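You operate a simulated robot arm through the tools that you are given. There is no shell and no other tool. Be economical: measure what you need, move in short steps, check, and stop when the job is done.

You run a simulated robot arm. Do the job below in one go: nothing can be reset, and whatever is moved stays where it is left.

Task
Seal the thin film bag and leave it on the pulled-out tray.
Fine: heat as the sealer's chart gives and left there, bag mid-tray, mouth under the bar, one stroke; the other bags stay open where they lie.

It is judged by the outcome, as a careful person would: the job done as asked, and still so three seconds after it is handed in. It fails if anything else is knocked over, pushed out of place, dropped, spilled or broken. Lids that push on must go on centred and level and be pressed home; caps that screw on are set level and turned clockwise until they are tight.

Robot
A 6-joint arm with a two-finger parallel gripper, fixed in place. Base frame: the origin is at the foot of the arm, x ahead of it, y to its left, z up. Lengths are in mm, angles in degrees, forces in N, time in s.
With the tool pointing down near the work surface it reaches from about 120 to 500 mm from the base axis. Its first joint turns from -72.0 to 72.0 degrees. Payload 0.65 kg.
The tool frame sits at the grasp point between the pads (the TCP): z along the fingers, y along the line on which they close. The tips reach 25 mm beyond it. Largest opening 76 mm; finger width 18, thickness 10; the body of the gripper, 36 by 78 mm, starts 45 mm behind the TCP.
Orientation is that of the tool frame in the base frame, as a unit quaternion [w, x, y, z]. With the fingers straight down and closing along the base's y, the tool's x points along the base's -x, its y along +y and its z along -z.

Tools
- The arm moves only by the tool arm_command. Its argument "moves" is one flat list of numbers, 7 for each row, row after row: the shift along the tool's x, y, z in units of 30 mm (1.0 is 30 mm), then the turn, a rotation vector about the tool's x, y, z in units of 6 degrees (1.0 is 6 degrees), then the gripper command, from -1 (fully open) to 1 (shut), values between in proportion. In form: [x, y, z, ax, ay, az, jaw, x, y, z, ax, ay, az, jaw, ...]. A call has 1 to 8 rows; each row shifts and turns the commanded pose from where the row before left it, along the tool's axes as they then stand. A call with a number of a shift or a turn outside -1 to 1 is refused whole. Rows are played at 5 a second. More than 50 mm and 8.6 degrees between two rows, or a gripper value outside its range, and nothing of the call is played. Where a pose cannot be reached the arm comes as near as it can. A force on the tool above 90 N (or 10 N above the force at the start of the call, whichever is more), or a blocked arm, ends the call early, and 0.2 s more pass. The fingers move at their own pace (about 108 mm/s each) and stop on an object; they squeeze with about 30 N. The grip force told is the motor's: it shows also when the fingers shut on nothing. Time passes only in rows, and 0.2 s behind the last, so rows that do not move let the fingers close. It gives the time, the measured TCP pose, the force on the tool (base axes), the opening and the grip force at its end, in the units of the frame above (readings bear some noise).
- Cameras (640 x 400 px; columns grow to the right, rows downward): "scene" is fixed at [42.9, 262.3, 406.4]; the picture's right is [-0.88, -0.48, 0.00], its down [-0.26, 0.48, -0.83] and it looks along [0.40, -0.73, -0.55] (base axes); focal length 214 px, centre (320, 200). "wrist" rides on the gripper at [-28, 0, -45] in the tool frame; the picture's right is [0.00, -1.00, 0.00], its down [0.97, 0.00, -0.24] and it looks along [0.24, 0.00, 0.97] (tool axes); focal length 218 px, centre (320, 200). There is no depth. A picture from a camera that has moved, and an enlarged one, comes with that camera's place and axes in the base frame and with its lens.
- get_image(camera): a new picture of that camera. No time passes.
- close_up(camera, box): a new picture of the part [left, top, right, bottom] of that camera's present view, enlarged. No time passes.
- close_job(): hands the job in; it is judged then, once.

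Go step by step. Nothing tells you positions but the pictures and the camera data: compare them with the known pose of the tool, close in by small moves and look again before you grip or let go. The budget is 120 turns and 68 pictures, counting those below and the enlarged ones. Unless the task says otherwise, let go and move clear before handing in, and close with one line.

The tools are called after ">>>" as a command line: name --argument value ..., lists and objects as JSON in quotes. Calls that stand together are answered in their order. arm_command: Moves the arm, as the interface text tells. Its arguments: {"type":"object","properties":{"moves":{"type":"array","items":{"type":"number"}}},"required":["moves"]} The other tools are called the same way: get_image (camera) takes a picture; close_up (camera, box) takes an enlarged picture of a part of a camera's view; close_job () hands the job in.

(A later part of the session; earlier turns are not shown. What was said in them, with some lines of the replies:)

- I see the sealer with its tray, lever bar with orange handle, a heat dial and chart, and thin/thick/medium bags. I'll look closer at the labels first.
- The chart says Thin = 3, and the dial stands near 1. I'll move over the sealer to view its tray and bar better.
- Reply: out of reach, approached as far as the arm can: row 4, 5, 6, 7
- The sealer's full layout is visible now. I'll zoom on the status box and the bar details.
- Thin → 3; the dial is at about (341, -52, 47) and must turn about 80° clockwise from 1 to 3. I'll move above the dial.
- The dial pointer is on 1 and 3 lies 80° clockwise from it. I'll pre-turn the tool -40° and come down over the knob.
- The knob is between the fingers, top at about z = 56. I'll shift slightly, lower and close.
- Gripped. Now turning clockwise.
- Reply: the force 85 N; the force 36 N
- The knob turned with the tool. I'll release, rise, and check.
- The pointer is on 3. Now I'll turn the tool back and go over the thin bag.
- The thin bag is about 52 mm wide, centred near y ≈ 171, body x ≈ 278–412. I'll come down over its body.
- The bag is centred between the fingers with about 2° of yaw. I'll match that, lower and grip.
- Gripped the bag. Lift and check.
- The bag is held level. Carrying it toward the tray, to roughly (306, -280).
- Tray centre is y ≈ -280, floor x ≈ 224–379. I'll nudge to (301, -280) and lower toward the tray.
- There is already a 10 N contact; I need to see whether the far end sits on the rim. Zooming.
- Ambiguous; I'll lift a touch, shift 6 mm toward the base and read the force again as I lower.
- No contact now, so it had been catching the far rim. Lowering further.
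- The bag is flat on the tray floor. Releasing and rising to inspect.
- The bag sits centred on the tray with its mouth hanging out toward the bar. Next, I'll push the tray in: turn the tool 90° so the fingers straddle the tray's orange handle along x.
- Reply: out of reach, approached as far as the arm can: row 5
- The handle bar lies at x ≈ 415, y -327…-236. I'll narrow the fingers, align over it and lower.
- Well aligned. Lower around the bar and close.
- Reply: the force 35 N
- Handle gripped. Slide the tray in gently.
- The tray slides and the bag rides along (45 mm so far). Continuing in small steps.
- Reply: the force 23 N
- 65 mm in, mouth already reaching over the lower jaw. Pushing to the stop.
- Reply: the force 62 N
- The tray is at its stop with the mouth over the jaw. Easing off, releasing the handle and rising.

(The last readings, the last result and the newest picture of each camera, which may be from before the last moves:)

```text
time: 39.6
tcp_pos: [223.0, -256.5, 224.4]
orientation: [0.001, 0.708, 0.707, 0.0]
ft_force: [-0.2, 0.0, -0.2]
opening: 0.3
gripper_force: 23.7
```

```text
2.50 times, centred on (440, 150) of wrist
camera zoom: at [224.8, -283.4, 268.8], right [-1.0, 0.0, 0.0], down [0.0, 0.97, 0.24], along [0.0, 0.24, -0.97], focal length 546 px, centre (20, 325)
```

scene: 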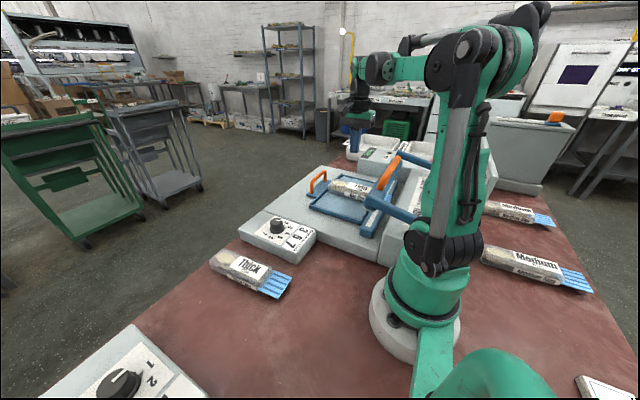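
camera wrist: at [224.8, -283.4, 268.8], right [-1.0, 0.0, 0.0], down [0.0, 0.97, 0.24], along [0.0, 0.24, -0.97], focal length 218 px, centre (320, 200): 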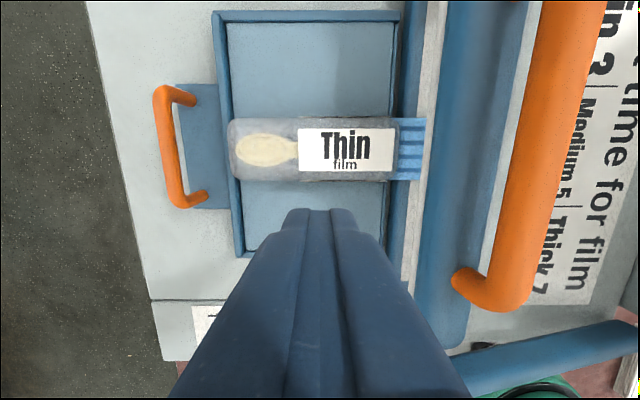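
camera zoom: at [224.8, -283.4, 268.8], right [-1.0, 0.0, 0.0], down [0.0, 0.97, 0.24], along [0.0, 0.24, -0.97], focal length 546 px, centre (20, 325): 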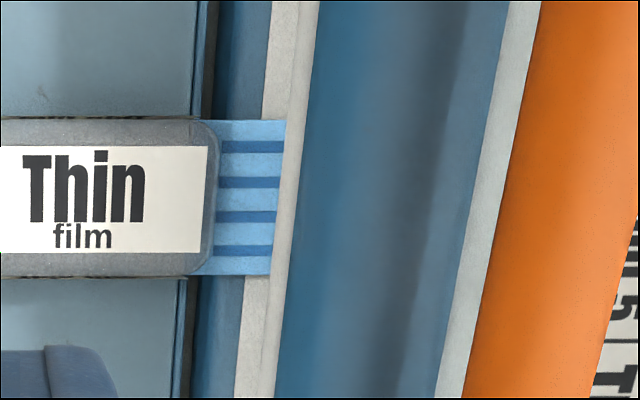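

The mouth reaches over the jaw and beneath the raised bar. Next I'll position above the bar's orange handle (≈ (123, -281, 164)) and look.

>>> arm_command --moves '[-0.2, -0.8, -0.3, 0, 0, 0, 0.3, -0.2, -0.8, -0.3, 0, 0, 0, -0.1, -0.2, -0.8, 0, 0, 0, 0, -0.2, -0.2, -0.9, 0, 0, 0, 0, -0.2]'

>>> get_image --camera "wrist"

>>> close_up --camera "scene" --box '[300, 80, 460, 240]'

```text
time: 40.6
tcp_pos: [124.3, -279.5, 240.7]
orientation: [0.001, 0.707, 0.707, 0.0]
ft_force: [-0.4, 0.1, -0.5]
opening: 45.5
gripper_force: 0.0
```

```text
24 pictures are left
camera wrist: at [125.2, -307.1, 285.9], right [-1.0, 0.0, 0.0], down [0.0, 0.97, 0.24], along [0.0, 0.24, -0.97], focal length 218 px, centre (320, 200)
```

wrist: 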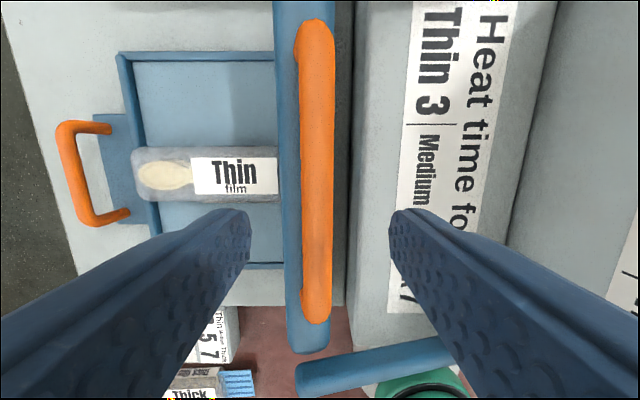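

```text
2.50 times, centred on (380, 160) of scene
camera zoom: at [42.9, 262.3, 406.4], right [-0.88, -0.48, 0.0], down [-0.26, 0.48, -0.83], along [0.4, -0.73, -0.55], focal length 536 px, centre (170, 300)
```

zoom: 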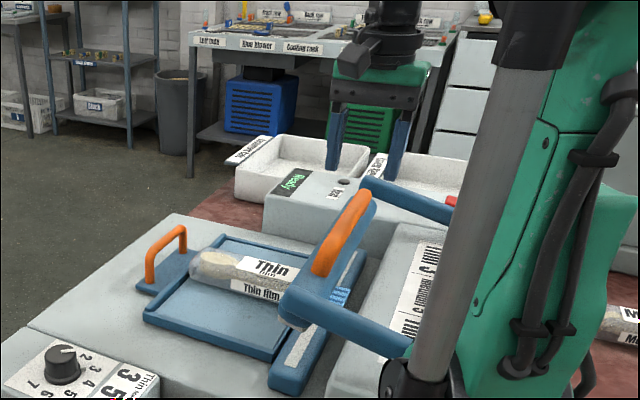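

The handle is centred between my fingers at x ≈ 126, y ≈ -280, z ≈ 165. I'll lower around it and close.

>>> arm_command --moves '[0, 0.05, 0.6, 0, 0, 0, -0.2, 0, 0, 0.6, 0, 0, 0, -0.2, 0, 0, 0.5, 0, 0, 0, -0.2, 0, 0, 0.3, 0, 0, 0, -0.2]'

>>> close_up --camera "scene" --box '[340, 110, 440, 210]'

>>> get_image --camera "wrist"

```text
time: 41.6
tcp_pos: [125.5, -278.9, 180.0]
orientation: [0.001, 0.708, 0.706, 0.001]
ft_force: [-0.7, 0.3, 0.3]
opening: 45.7
gripper_force: 0.1
```

```text
4.00 times, centred on (390, 160) of scene
camera zoom: at [42.9, 262.3, 406.4], right [-0.88, -0.48, 0.0], down [-0.26, 0.48, -0.83], along [0.4, -0.73, -0.55], focal length 858 px, centre (40, 360)
```

zoom: 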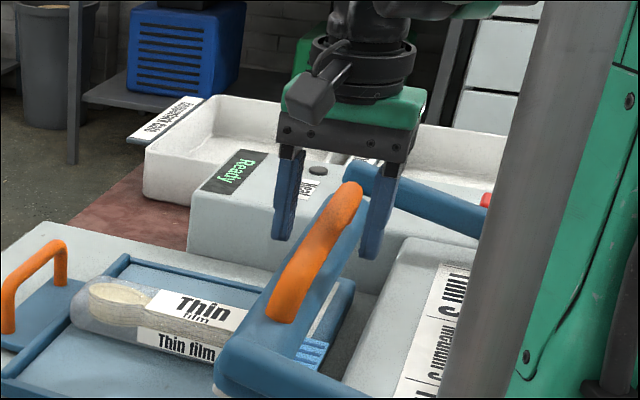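

```text
21 pictures are left
camera wrist: at [126.6, -306.6, 225.4], right [-1.0, 0.0, 0.0], down [0.0, 0.97, 0.24], along [0.0, 0.24, -0.97], focal length 218 px, centre (320, 200)
```

wrist: 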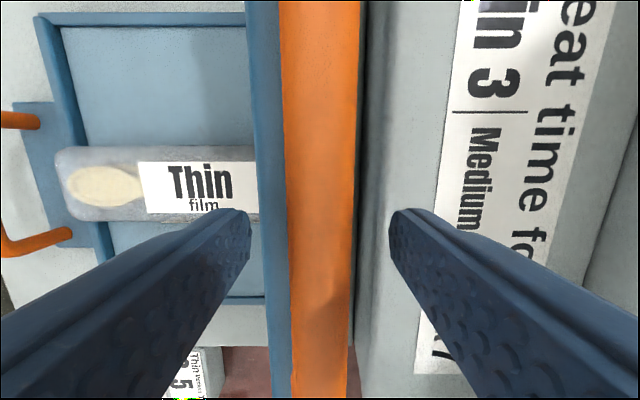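

>>> arm_command --moves '[0, 0.04, 0.28, 0, 0, 0, -0.2, 0, 0, 0, 0, 0, 0, 0.3, 0, 0, 0, 0, 0, 0, 1, 0, 0, 0, 0, 0, 0, 1]'

>>> close_up --camera "scene" --box '[340, 110, 440, 210]'

```text
time: 42.6
tcp_pos: [124.6, -278.8, 172.9]
orientation: [-0.001, 0.708, 0.707, -0.002]
ft_force: [-21.1, 0.9, -5.6]
opening: 18.0
gripper_force: 35.9
```

```text
4.00 times, centred on (390, 160) of scene
camera zoom: at [42.8, 262.3, 406.4], right [-0.88, -0.48, 0.0], down [-0.26, 0.48, -0.83], along [0.4, -0.73, -0.55], focal length 858 px, centre (40, 360)
```

zoom: 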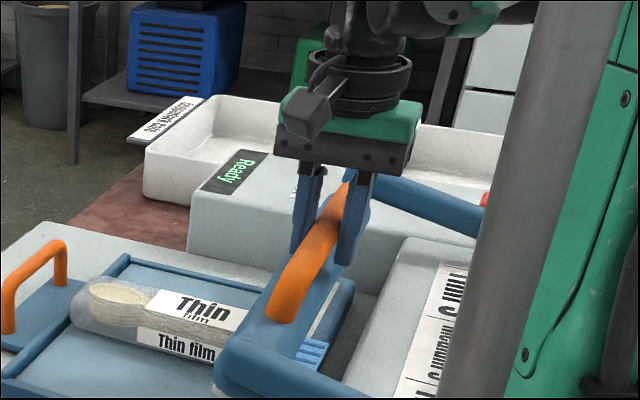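

Handle gripped. Begin the single down-stroke, gently.

>>> arm_command --moves '[0, 0, 0.3, 0, 0, 0, 1, 0, 0.03, 0.3, 0, 0, 0, 1, 0, 0.03, 0.3, 0, 0, 0, 1]'

>>> close_up --camera "scene" --box '[340, 110, 440, 210]'

```text
time: 43.4
tcp_pos: [131.5, -279.5, 145.2]
orientation: [0.004, 0.707, 0.707, 0.002]
ft_force: [42.8, -7.5, 12.4]
opening: 17.6
gripper_force: 35.8
```

```text
4.00 times, centred on (390, 160) of scene
camera zoom: at [42.9, 262.3, 406.4], right [-0.88, -0.48, 0.0], down [-0.26, 0.48, -0.83], along [0.4, -0.73, -0.55], focal length 858 px, centre (40, 360)
```

zoom: 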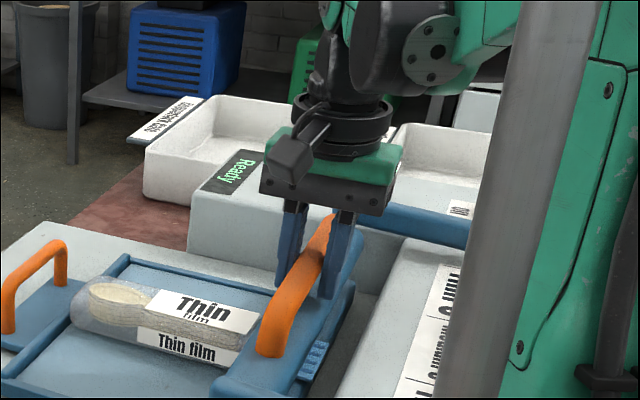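

It follows its arc forward; I'll add forward shift to relieve the side force and continue.

>>> arm_command --moves '[0, 0.25, 0.2, 0, 0, 0, 1, 0, 0.1, 0.25, 0, 0, 0, 1, 0, 0.08, 0.25, 0, 0, 0, 1]'

>>> close_up --camera "scene" --box '[340, 110, 440, 210]'

```text
time: 44.1
tcp_pos: [133.2, -278.9, 133.5]
orientation: [-0.01, 0.711, 0.703, -0.006]
ft_force: [-11.3, 2.4, 39.8]
opening: 18.0
gripper_force: 35.9
stopped in row 3: the force on the tool passed its limit (the readings are from after the stop); the commanded pose is now the measured one
```

```text
4.00 times, centred on (390, 160) of scene
camera zoom: at [42.8, 262.4, 406.4], right [-0.88, -0.48, 0.0], down [-0.26, 0.48, -0.83], along [0.4, -0.73, -0.55], focal length 858 px, centre (40, 360)
```

zoom: 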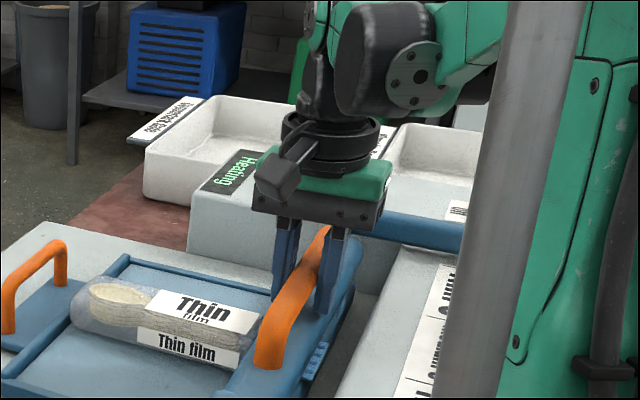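

The bar is fully down and the display reads "Heating". I'll hold it down and watch the display.

>>> arm_command --moves '[0, 0, 0, 0, 0, 0, 1, 0, 0, 0, 0, 0, 0, 1, 0, 0, 0, 0, 0, 0, 1, 0, 0, 0, 0, 0, 0, 1, 0, 0, 0, 0, 0, 0, 1]'

>>> close_up --camera "scene" --box '[340, 110, 440, 210]'

```text
time: 45.3
tcp_pos: [134.1, -279.8, 133.3]
orientation: [-0.009, 0.711, 0.703, -0.008]
ft_force: [-25.6, 6.7, 71.5]
opening: 17.7
gripper_force: 35.5
```

```text
4.00 times, centred on (390, 160) of scene
camera zoom: at [42.7, 262.5, 406.3], right [-0.88, -0.48, 0.0], down [-0.26, 0.48, -0.84], along [0.4, -0.73, -0.55], focal length 858 px, centre (40, 360)
```

zoom: 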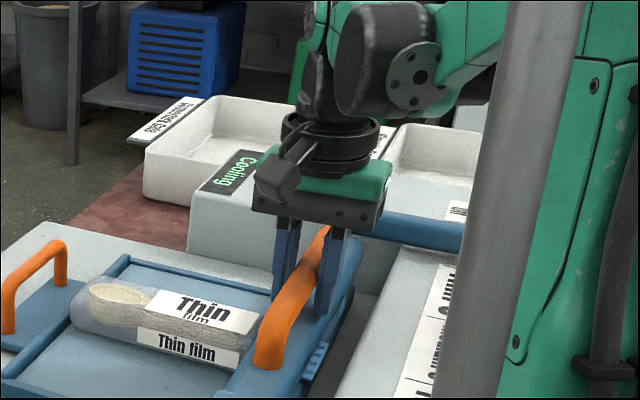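

Heating is over and it now reads "Cooling"; I keep holding until it signals it's finished.

>>> arm_command --moves '[0, 0, 0, 0, 0, 0, 1, 0, 0, 0, 0, 0, 0, 1, 0, 0, 0, 0, 0, 0, 1, 0, 0, 0, 0, 0, 0, 1, 0, 0, 0, 0, 0, 0, 1, 0, 0, 0, 0, 0, 0, 1, 0, 0, 0, 0, 0, 0, 1, 0, 0, 0, 0, 0, 0, 1]'

>>> close_up --camera "scene" --box '[340, 130, 420, 190]'

```text
time: 47.1
tcp_pos: [133.0, -278.7, 135.0]
orientation: [-0.01, 0.71, 0.704, -0.008]
ft_force: [-34.8, 7.1, 75.4]
opening: 17.5
gripper_force: 35.8
```

```text
6.67 times, centred on (380, 160) of scene
camera zoom: at [42.7, 262.5, 406.3], right [-0.88, -0.48, 0.0], down [-0.26, 0.48, -0.84], along [0.4, -0.73, -0.55], focal length 1430 px, centre (-80, 467)
```

zoom: 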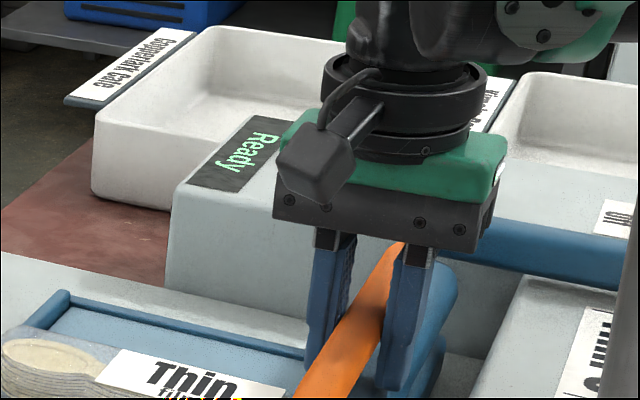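

"Ready" again, so the seal cycle is complete. Raise the bar back along its arc.

>>> arm_command --moves '[0, -0.02, -0.3, 0, 0, 0, 1, 0, -0.06, -0.3, 0, 0, 0, 1, 0, -0.09, -0.3, 0, 0, 0, 1, 0, -0.1, -0.3, 0, 0, 0, 1, 0, 0, 0, 0, 0, 0, 1]'

>>> close_up --camera "scene" --box '[300, 110, 460, 230]'

```text
time: 48.3
tcp_pos: [126.4, -279.9, 170.6]
orientation: [-0.009, 0.71, 0.704, -0.007]
ft_force: [-18.8, -3.0, -5.2]
opening: 17.6
gripper_force: 35.6
```

```text
3.33 times, centred on (380, 170) of scene
camera zoom: at [42.9, 262.3, 406.4], right [-0.88, -0.48, 0.0], down [-0.26, 0.48, -0.83], along [0.4, -0.73, -0.55], focal length 715 px, centre (120, 300)
```

zoom: 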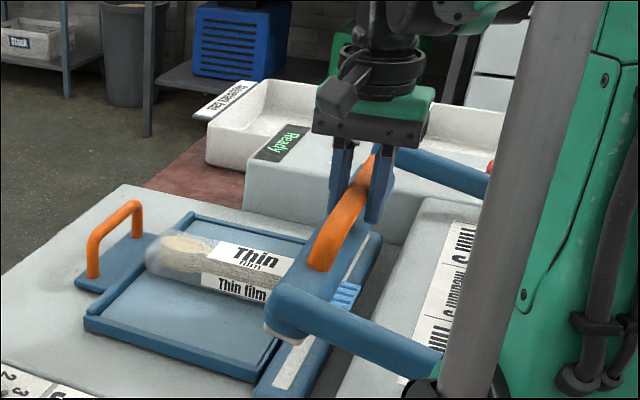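

Bar is up nearly to the start height; a little more, then release slowly.

>>> arm_command --moves '[0, -0.02, -0.08, 0, 0, 0, 1, 0, 0, 0, 0, 0, 0, 1]'

>>> arm_command --moves '[0, 0, 0, 0, 0, 0, 0.3]'

>>> close_up --camera "scene" --box '[300, 110, 460, 230]'

```text
time: 48.9
tcp_pos: [125.5, -279.7, 171.9]
orientation: [-0.009, 0.711, 0.703, -0.007]
ft_force: [-18.6, -1.1, -15.9]
opening: 17.5
gripper_force: 35.5
```

```text
time: 49.3
tcp_pos: [125.8, -280.1, 172.9]
orientation: [-0.009, 0.71, 0.704, -0.007]
ft_force: [1.2, 0.9, 1.7]
opening: 27.4
gripper_force: 0.5
```

```text
3.33 times, centred on (380, 170) of scene
camera zoom: at [42.9, 262.3, 406.4], right [-0.88, -0.48, 0.0], down [-0.26, 0.48, -0.83], along [0.4, -0.73, -0.55], focal length 715 px, centre (120, 300)
```

zoom: 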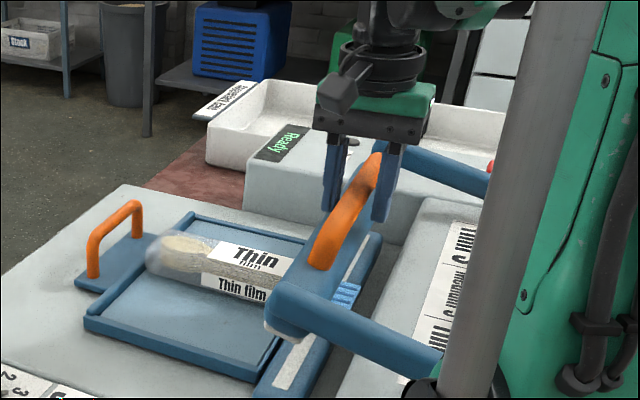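

The bar stays up on its own. Now rise and go back over the tray handle.

>>> arm_command --moves '[0, 0, 0, 0, 0, 0, 0.1, 0, 0, -0.6, 0, 0, 0, 0.1, 0, 0, -0.8, 0, 0, 0, 0.1, 0, 0, -0.6, 0, 0, 0, 0.1, 0.2, 0.9, 0, 0, 0, 0, 0.1, 0.2, 0.9, 0, 0, 0, 0, 0.1, 0.2, 0.9, 0, 0, 0, 0, 0.1, 0.2, 0.9, 0, 0, 0, 0, 0.1]'

>>> arm_command --moves '[0, 0.9, 0, 0, 0, 0, 0.1, 0, 0.9, 0.4, 0, 0, 0, 0.1, 0, 0.95, 0.8, 0, 0, 0, 0.1, 0, 0.9, 0.8, 0, 0, 0, 0.1, 0, 0, 0.8, 0, 0, 0, 0.1]'

>>> get_image --camera "wrist"

```text
time: 51.1
tcp_pos: [236.1, -255.5, 230.4]
orientation: [-0.009, 0.711, 0.703, -0.007]
ft_force: [0.4, -0.4, -0.6]
opening: 34.1
gripper_force: 0.1
```

```text
time: 52.3
tcp_pos: [344.0, -258.3, 142.1]
orientation: [-0.009, 0.711, 0.704, -0.007]
ft_force: [0.1, 0.1, 0.1]
opening: 34.3
gripper_force: 0.0
```

```text
13 pictures are left
camera wrist: at [346.2, -285.7, 186.7], right [-1.0, 0.01, 0.02], down [0.02, 0.97, 0.24], along [-0.02, 0.24, -0.97], focal length 218 px, centre (320, 200)
```

wrist: 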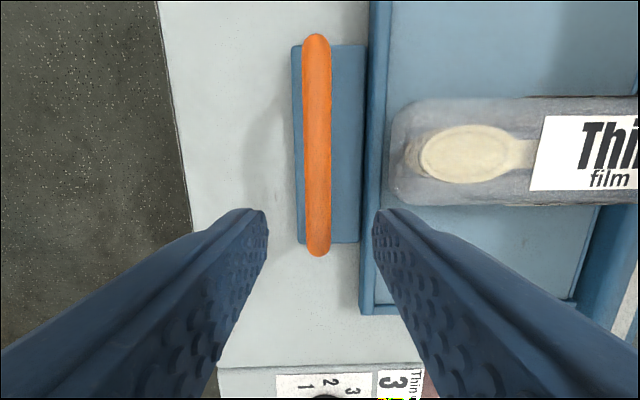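

The handle is centred between the fingers. Lower and grip it.

>>> arm_command --moves '[0, 0, 0.6, 0, 0, 0, 0.1, 0, 0, 0.6, 0, 0, 0, 0.1, 0, 0, 0.58, 0, 0, 0, 0.1, 0, 0, 0, 0, 0, 0, 1, 0, 0, 0, 0, 0, 0, 1]'

>>> arm_command --moves '[0, 0.15, 0, 0, 0, 0, 1, 0, 0.25, 0, 0, 0, 0, 1, 0, 0.3, 0, 0, 0, 0, 1, 0, 0.3, 0, 0, 0, 0, 1, 0, 0.3, 0, 0, 0, 0, 1, 0, 0.3, 0, 0, 0, 0, 1, 0, 0.2, 0, 0, 0, 0, 1, 0, 0, 0, 0, 0, 0, 1]'

>>> close_up --camera "scene" --box '[260, 100, 430, 230]'

```text
time: 53.5
tcp_pos: [343.2, -257.6, 90.7]
orientation: [-0.005, 0.71, 0.705, -0.005]
ft_force: [45.1, -10.4, -1.4]
opening: 11.8
gripper_force: 32.2
```

```text
time: 55.3
tcp_pos: [396.9, -257.0, 89.3]
orientation: [-0.01, 0.711, 0.703, -0.007]
ft_force: [-1.0, 15.9, 14.5]
opening: 11.7
gripper_force: 32.6
```

```text
3.08 times, centred on (345, 165) of scene
camera zoom: at [42.8, 262.4, 406.4], right [-0.88, -0.48, 0.0], down [-0.26, 0.48, -0.83], along [0.4, -0.73, -0.55], focal length 660 px, centre (243, 308)
```

zoom: 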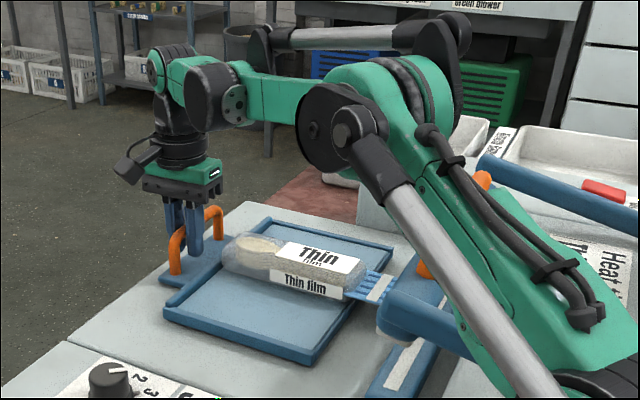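

A seal band is visible across the mouth, and the tray is coming out. Finish to the outer stop (x ≈ 414).

>>> arm_command --moves '[0, 0.2, 0, 0, 0, 0, 1, 0, 0.2, 0, 0, 0, 0, 1, 0, 0.17, 0, 0, 0, 0, 1, 0, 0, 0, 0, 0, 0, 1]'

```text
time: 56.3
tcp_pos: [413.1, -258.1, 89.8]
orientation: [-0.008, 0.711, 0.703, -0.009]
ft_force: [-0.9, -1.1, 21.4]
opening: 11.3
gripper_force: 32.2
```

>>> arm_command --moves '[0, 0.1, 0, 0, 0, 0, 1, 0, 0.05, 0, 0, 0, 0, 1, 0, 0, 0, 0, 0, 0, 1]'

```text
time: 57.1
tcp_pos: [414.0, -259.5, 87.3]
orientation: [-0.015, 0.712, 0.702, -0.011]
ft_force: [-60.3, 6.9, 10.7]
opening: 11.8
gripper_force: 32.4
```

At the outer stop. Ease off, release, rise clear and check.

>>> arm_command --moves '[0, -0.12, 0, 0, 0, 0, 1, 0, 0, 0, 0, 0, 0, 0.4, 0, 0, 0, 0, 0, 0, 0.15, 0, 0, -0.5, 0, 0, 0, 0.15, 0, -0.1, -0.9, 0, 0, 0, 0.15, 0, -0.4, -0.9, 0, 0, 0, 0.15, 0, -0.8, -0.9, 0, 0, 0, 0, 0, -0.8, -0.5, 0, 0, 0, 0]'

>>> get_image --camera "wrist"

>>> get_image --camera "scene"

>>> close_up --camera "scene" --box '[230, 130, 430, 270]'

```text
time: 58.9
tcp_pos: [353.1, -258.2, 200.9]
orientation: [-0.008, 0.711, 0.703, -0.008]
ft_force: [0.5, -0.2, -0.1]
opening: 37.9
gripper_force: 0.0
```

```text
11 pictures are left
camera wrist: at [354.5, -286.6, 245.6], right [-1.0, 0.01, 0.02], down [0.02, 0.97, 0.24], along [-0.02, 0.24, -0.97], focal length 218 px, centre (320, 200)
```

wrist: 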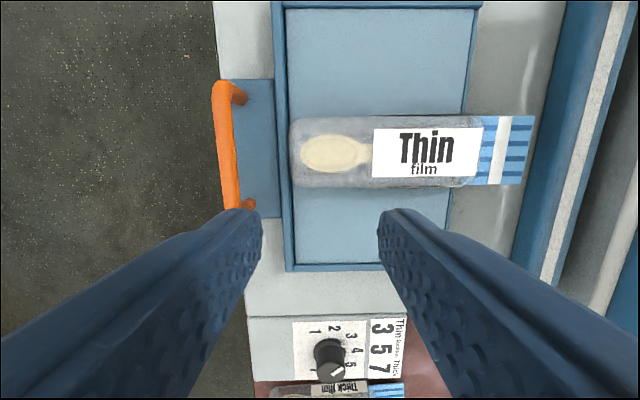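

```text
10 pictures are left
```

scene: 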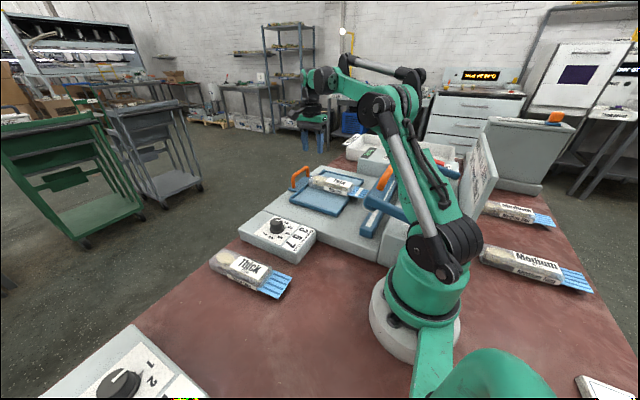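

```text
2.86 times, centred on (330, 200) of scene
camera zoom: at [42.9, 262.3, 406.4], right [-0.88, -0.48, 0.0], down [-0.26, 0.48, -0.83], along [0.4, -0.73, -0.55], focal length 613 px, centre (291, 200)
```

zoom: 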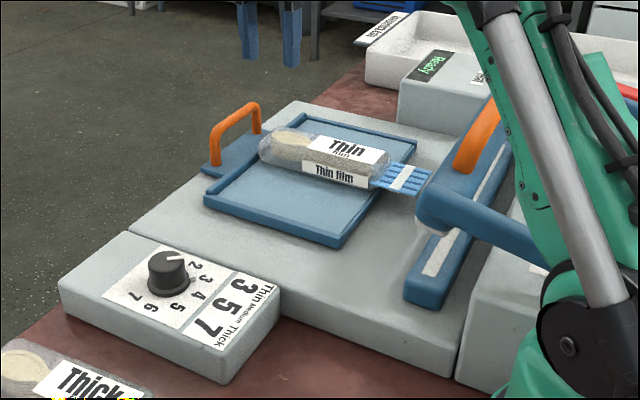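

Seal band in place, bag mid-tray, bar up. A last check on the dial.

>>> close_up --camera "wrist" --box '[280, 310, 400, 390]'

>>> close_up --camera "scene" --box '[240, 205, 310, 255]'

```text
5.00 times, centred on (340, 350) of wrist
camera zoom: at [354.5, -286.6, 245.6], right [-1.0, 0.01, 0.02], down [0.02, 0.97, 0.24], along [-0.02, 0.24, -0.97], focal length 1091 px, centre (220, -550)
```

zoom: 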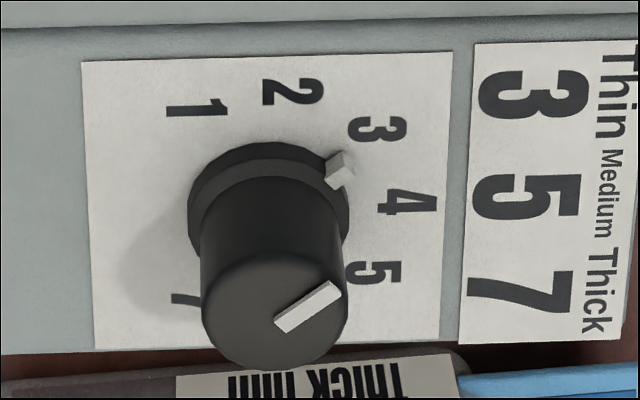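

```text
8.00 times, centred on (275, 230) of scene
camera zoom: at [42.9, 262.3, 406.4], right [-0.88, -0.48, 0.0], down [-0.26, 0.48, -0.83], along [0.4, -0.73, -0.55], focal length 1716 px, centre (680, -40)
```

zoom: 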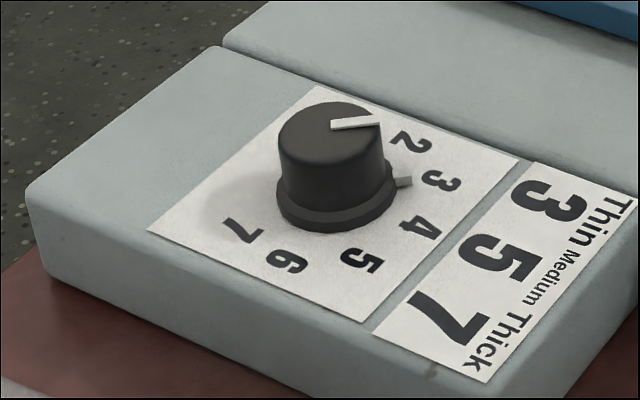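

The dial's base marker still points at 3. The gripper is empty and clear above the tray, so I'm handing in.

>>> close_job

```text
The job is handed in.
```

The thin film bag is sealed at heat 3 with one stroke and lies mid-tray on the pulled-out tray. The dial is left on 3 and the other bags were not touched.
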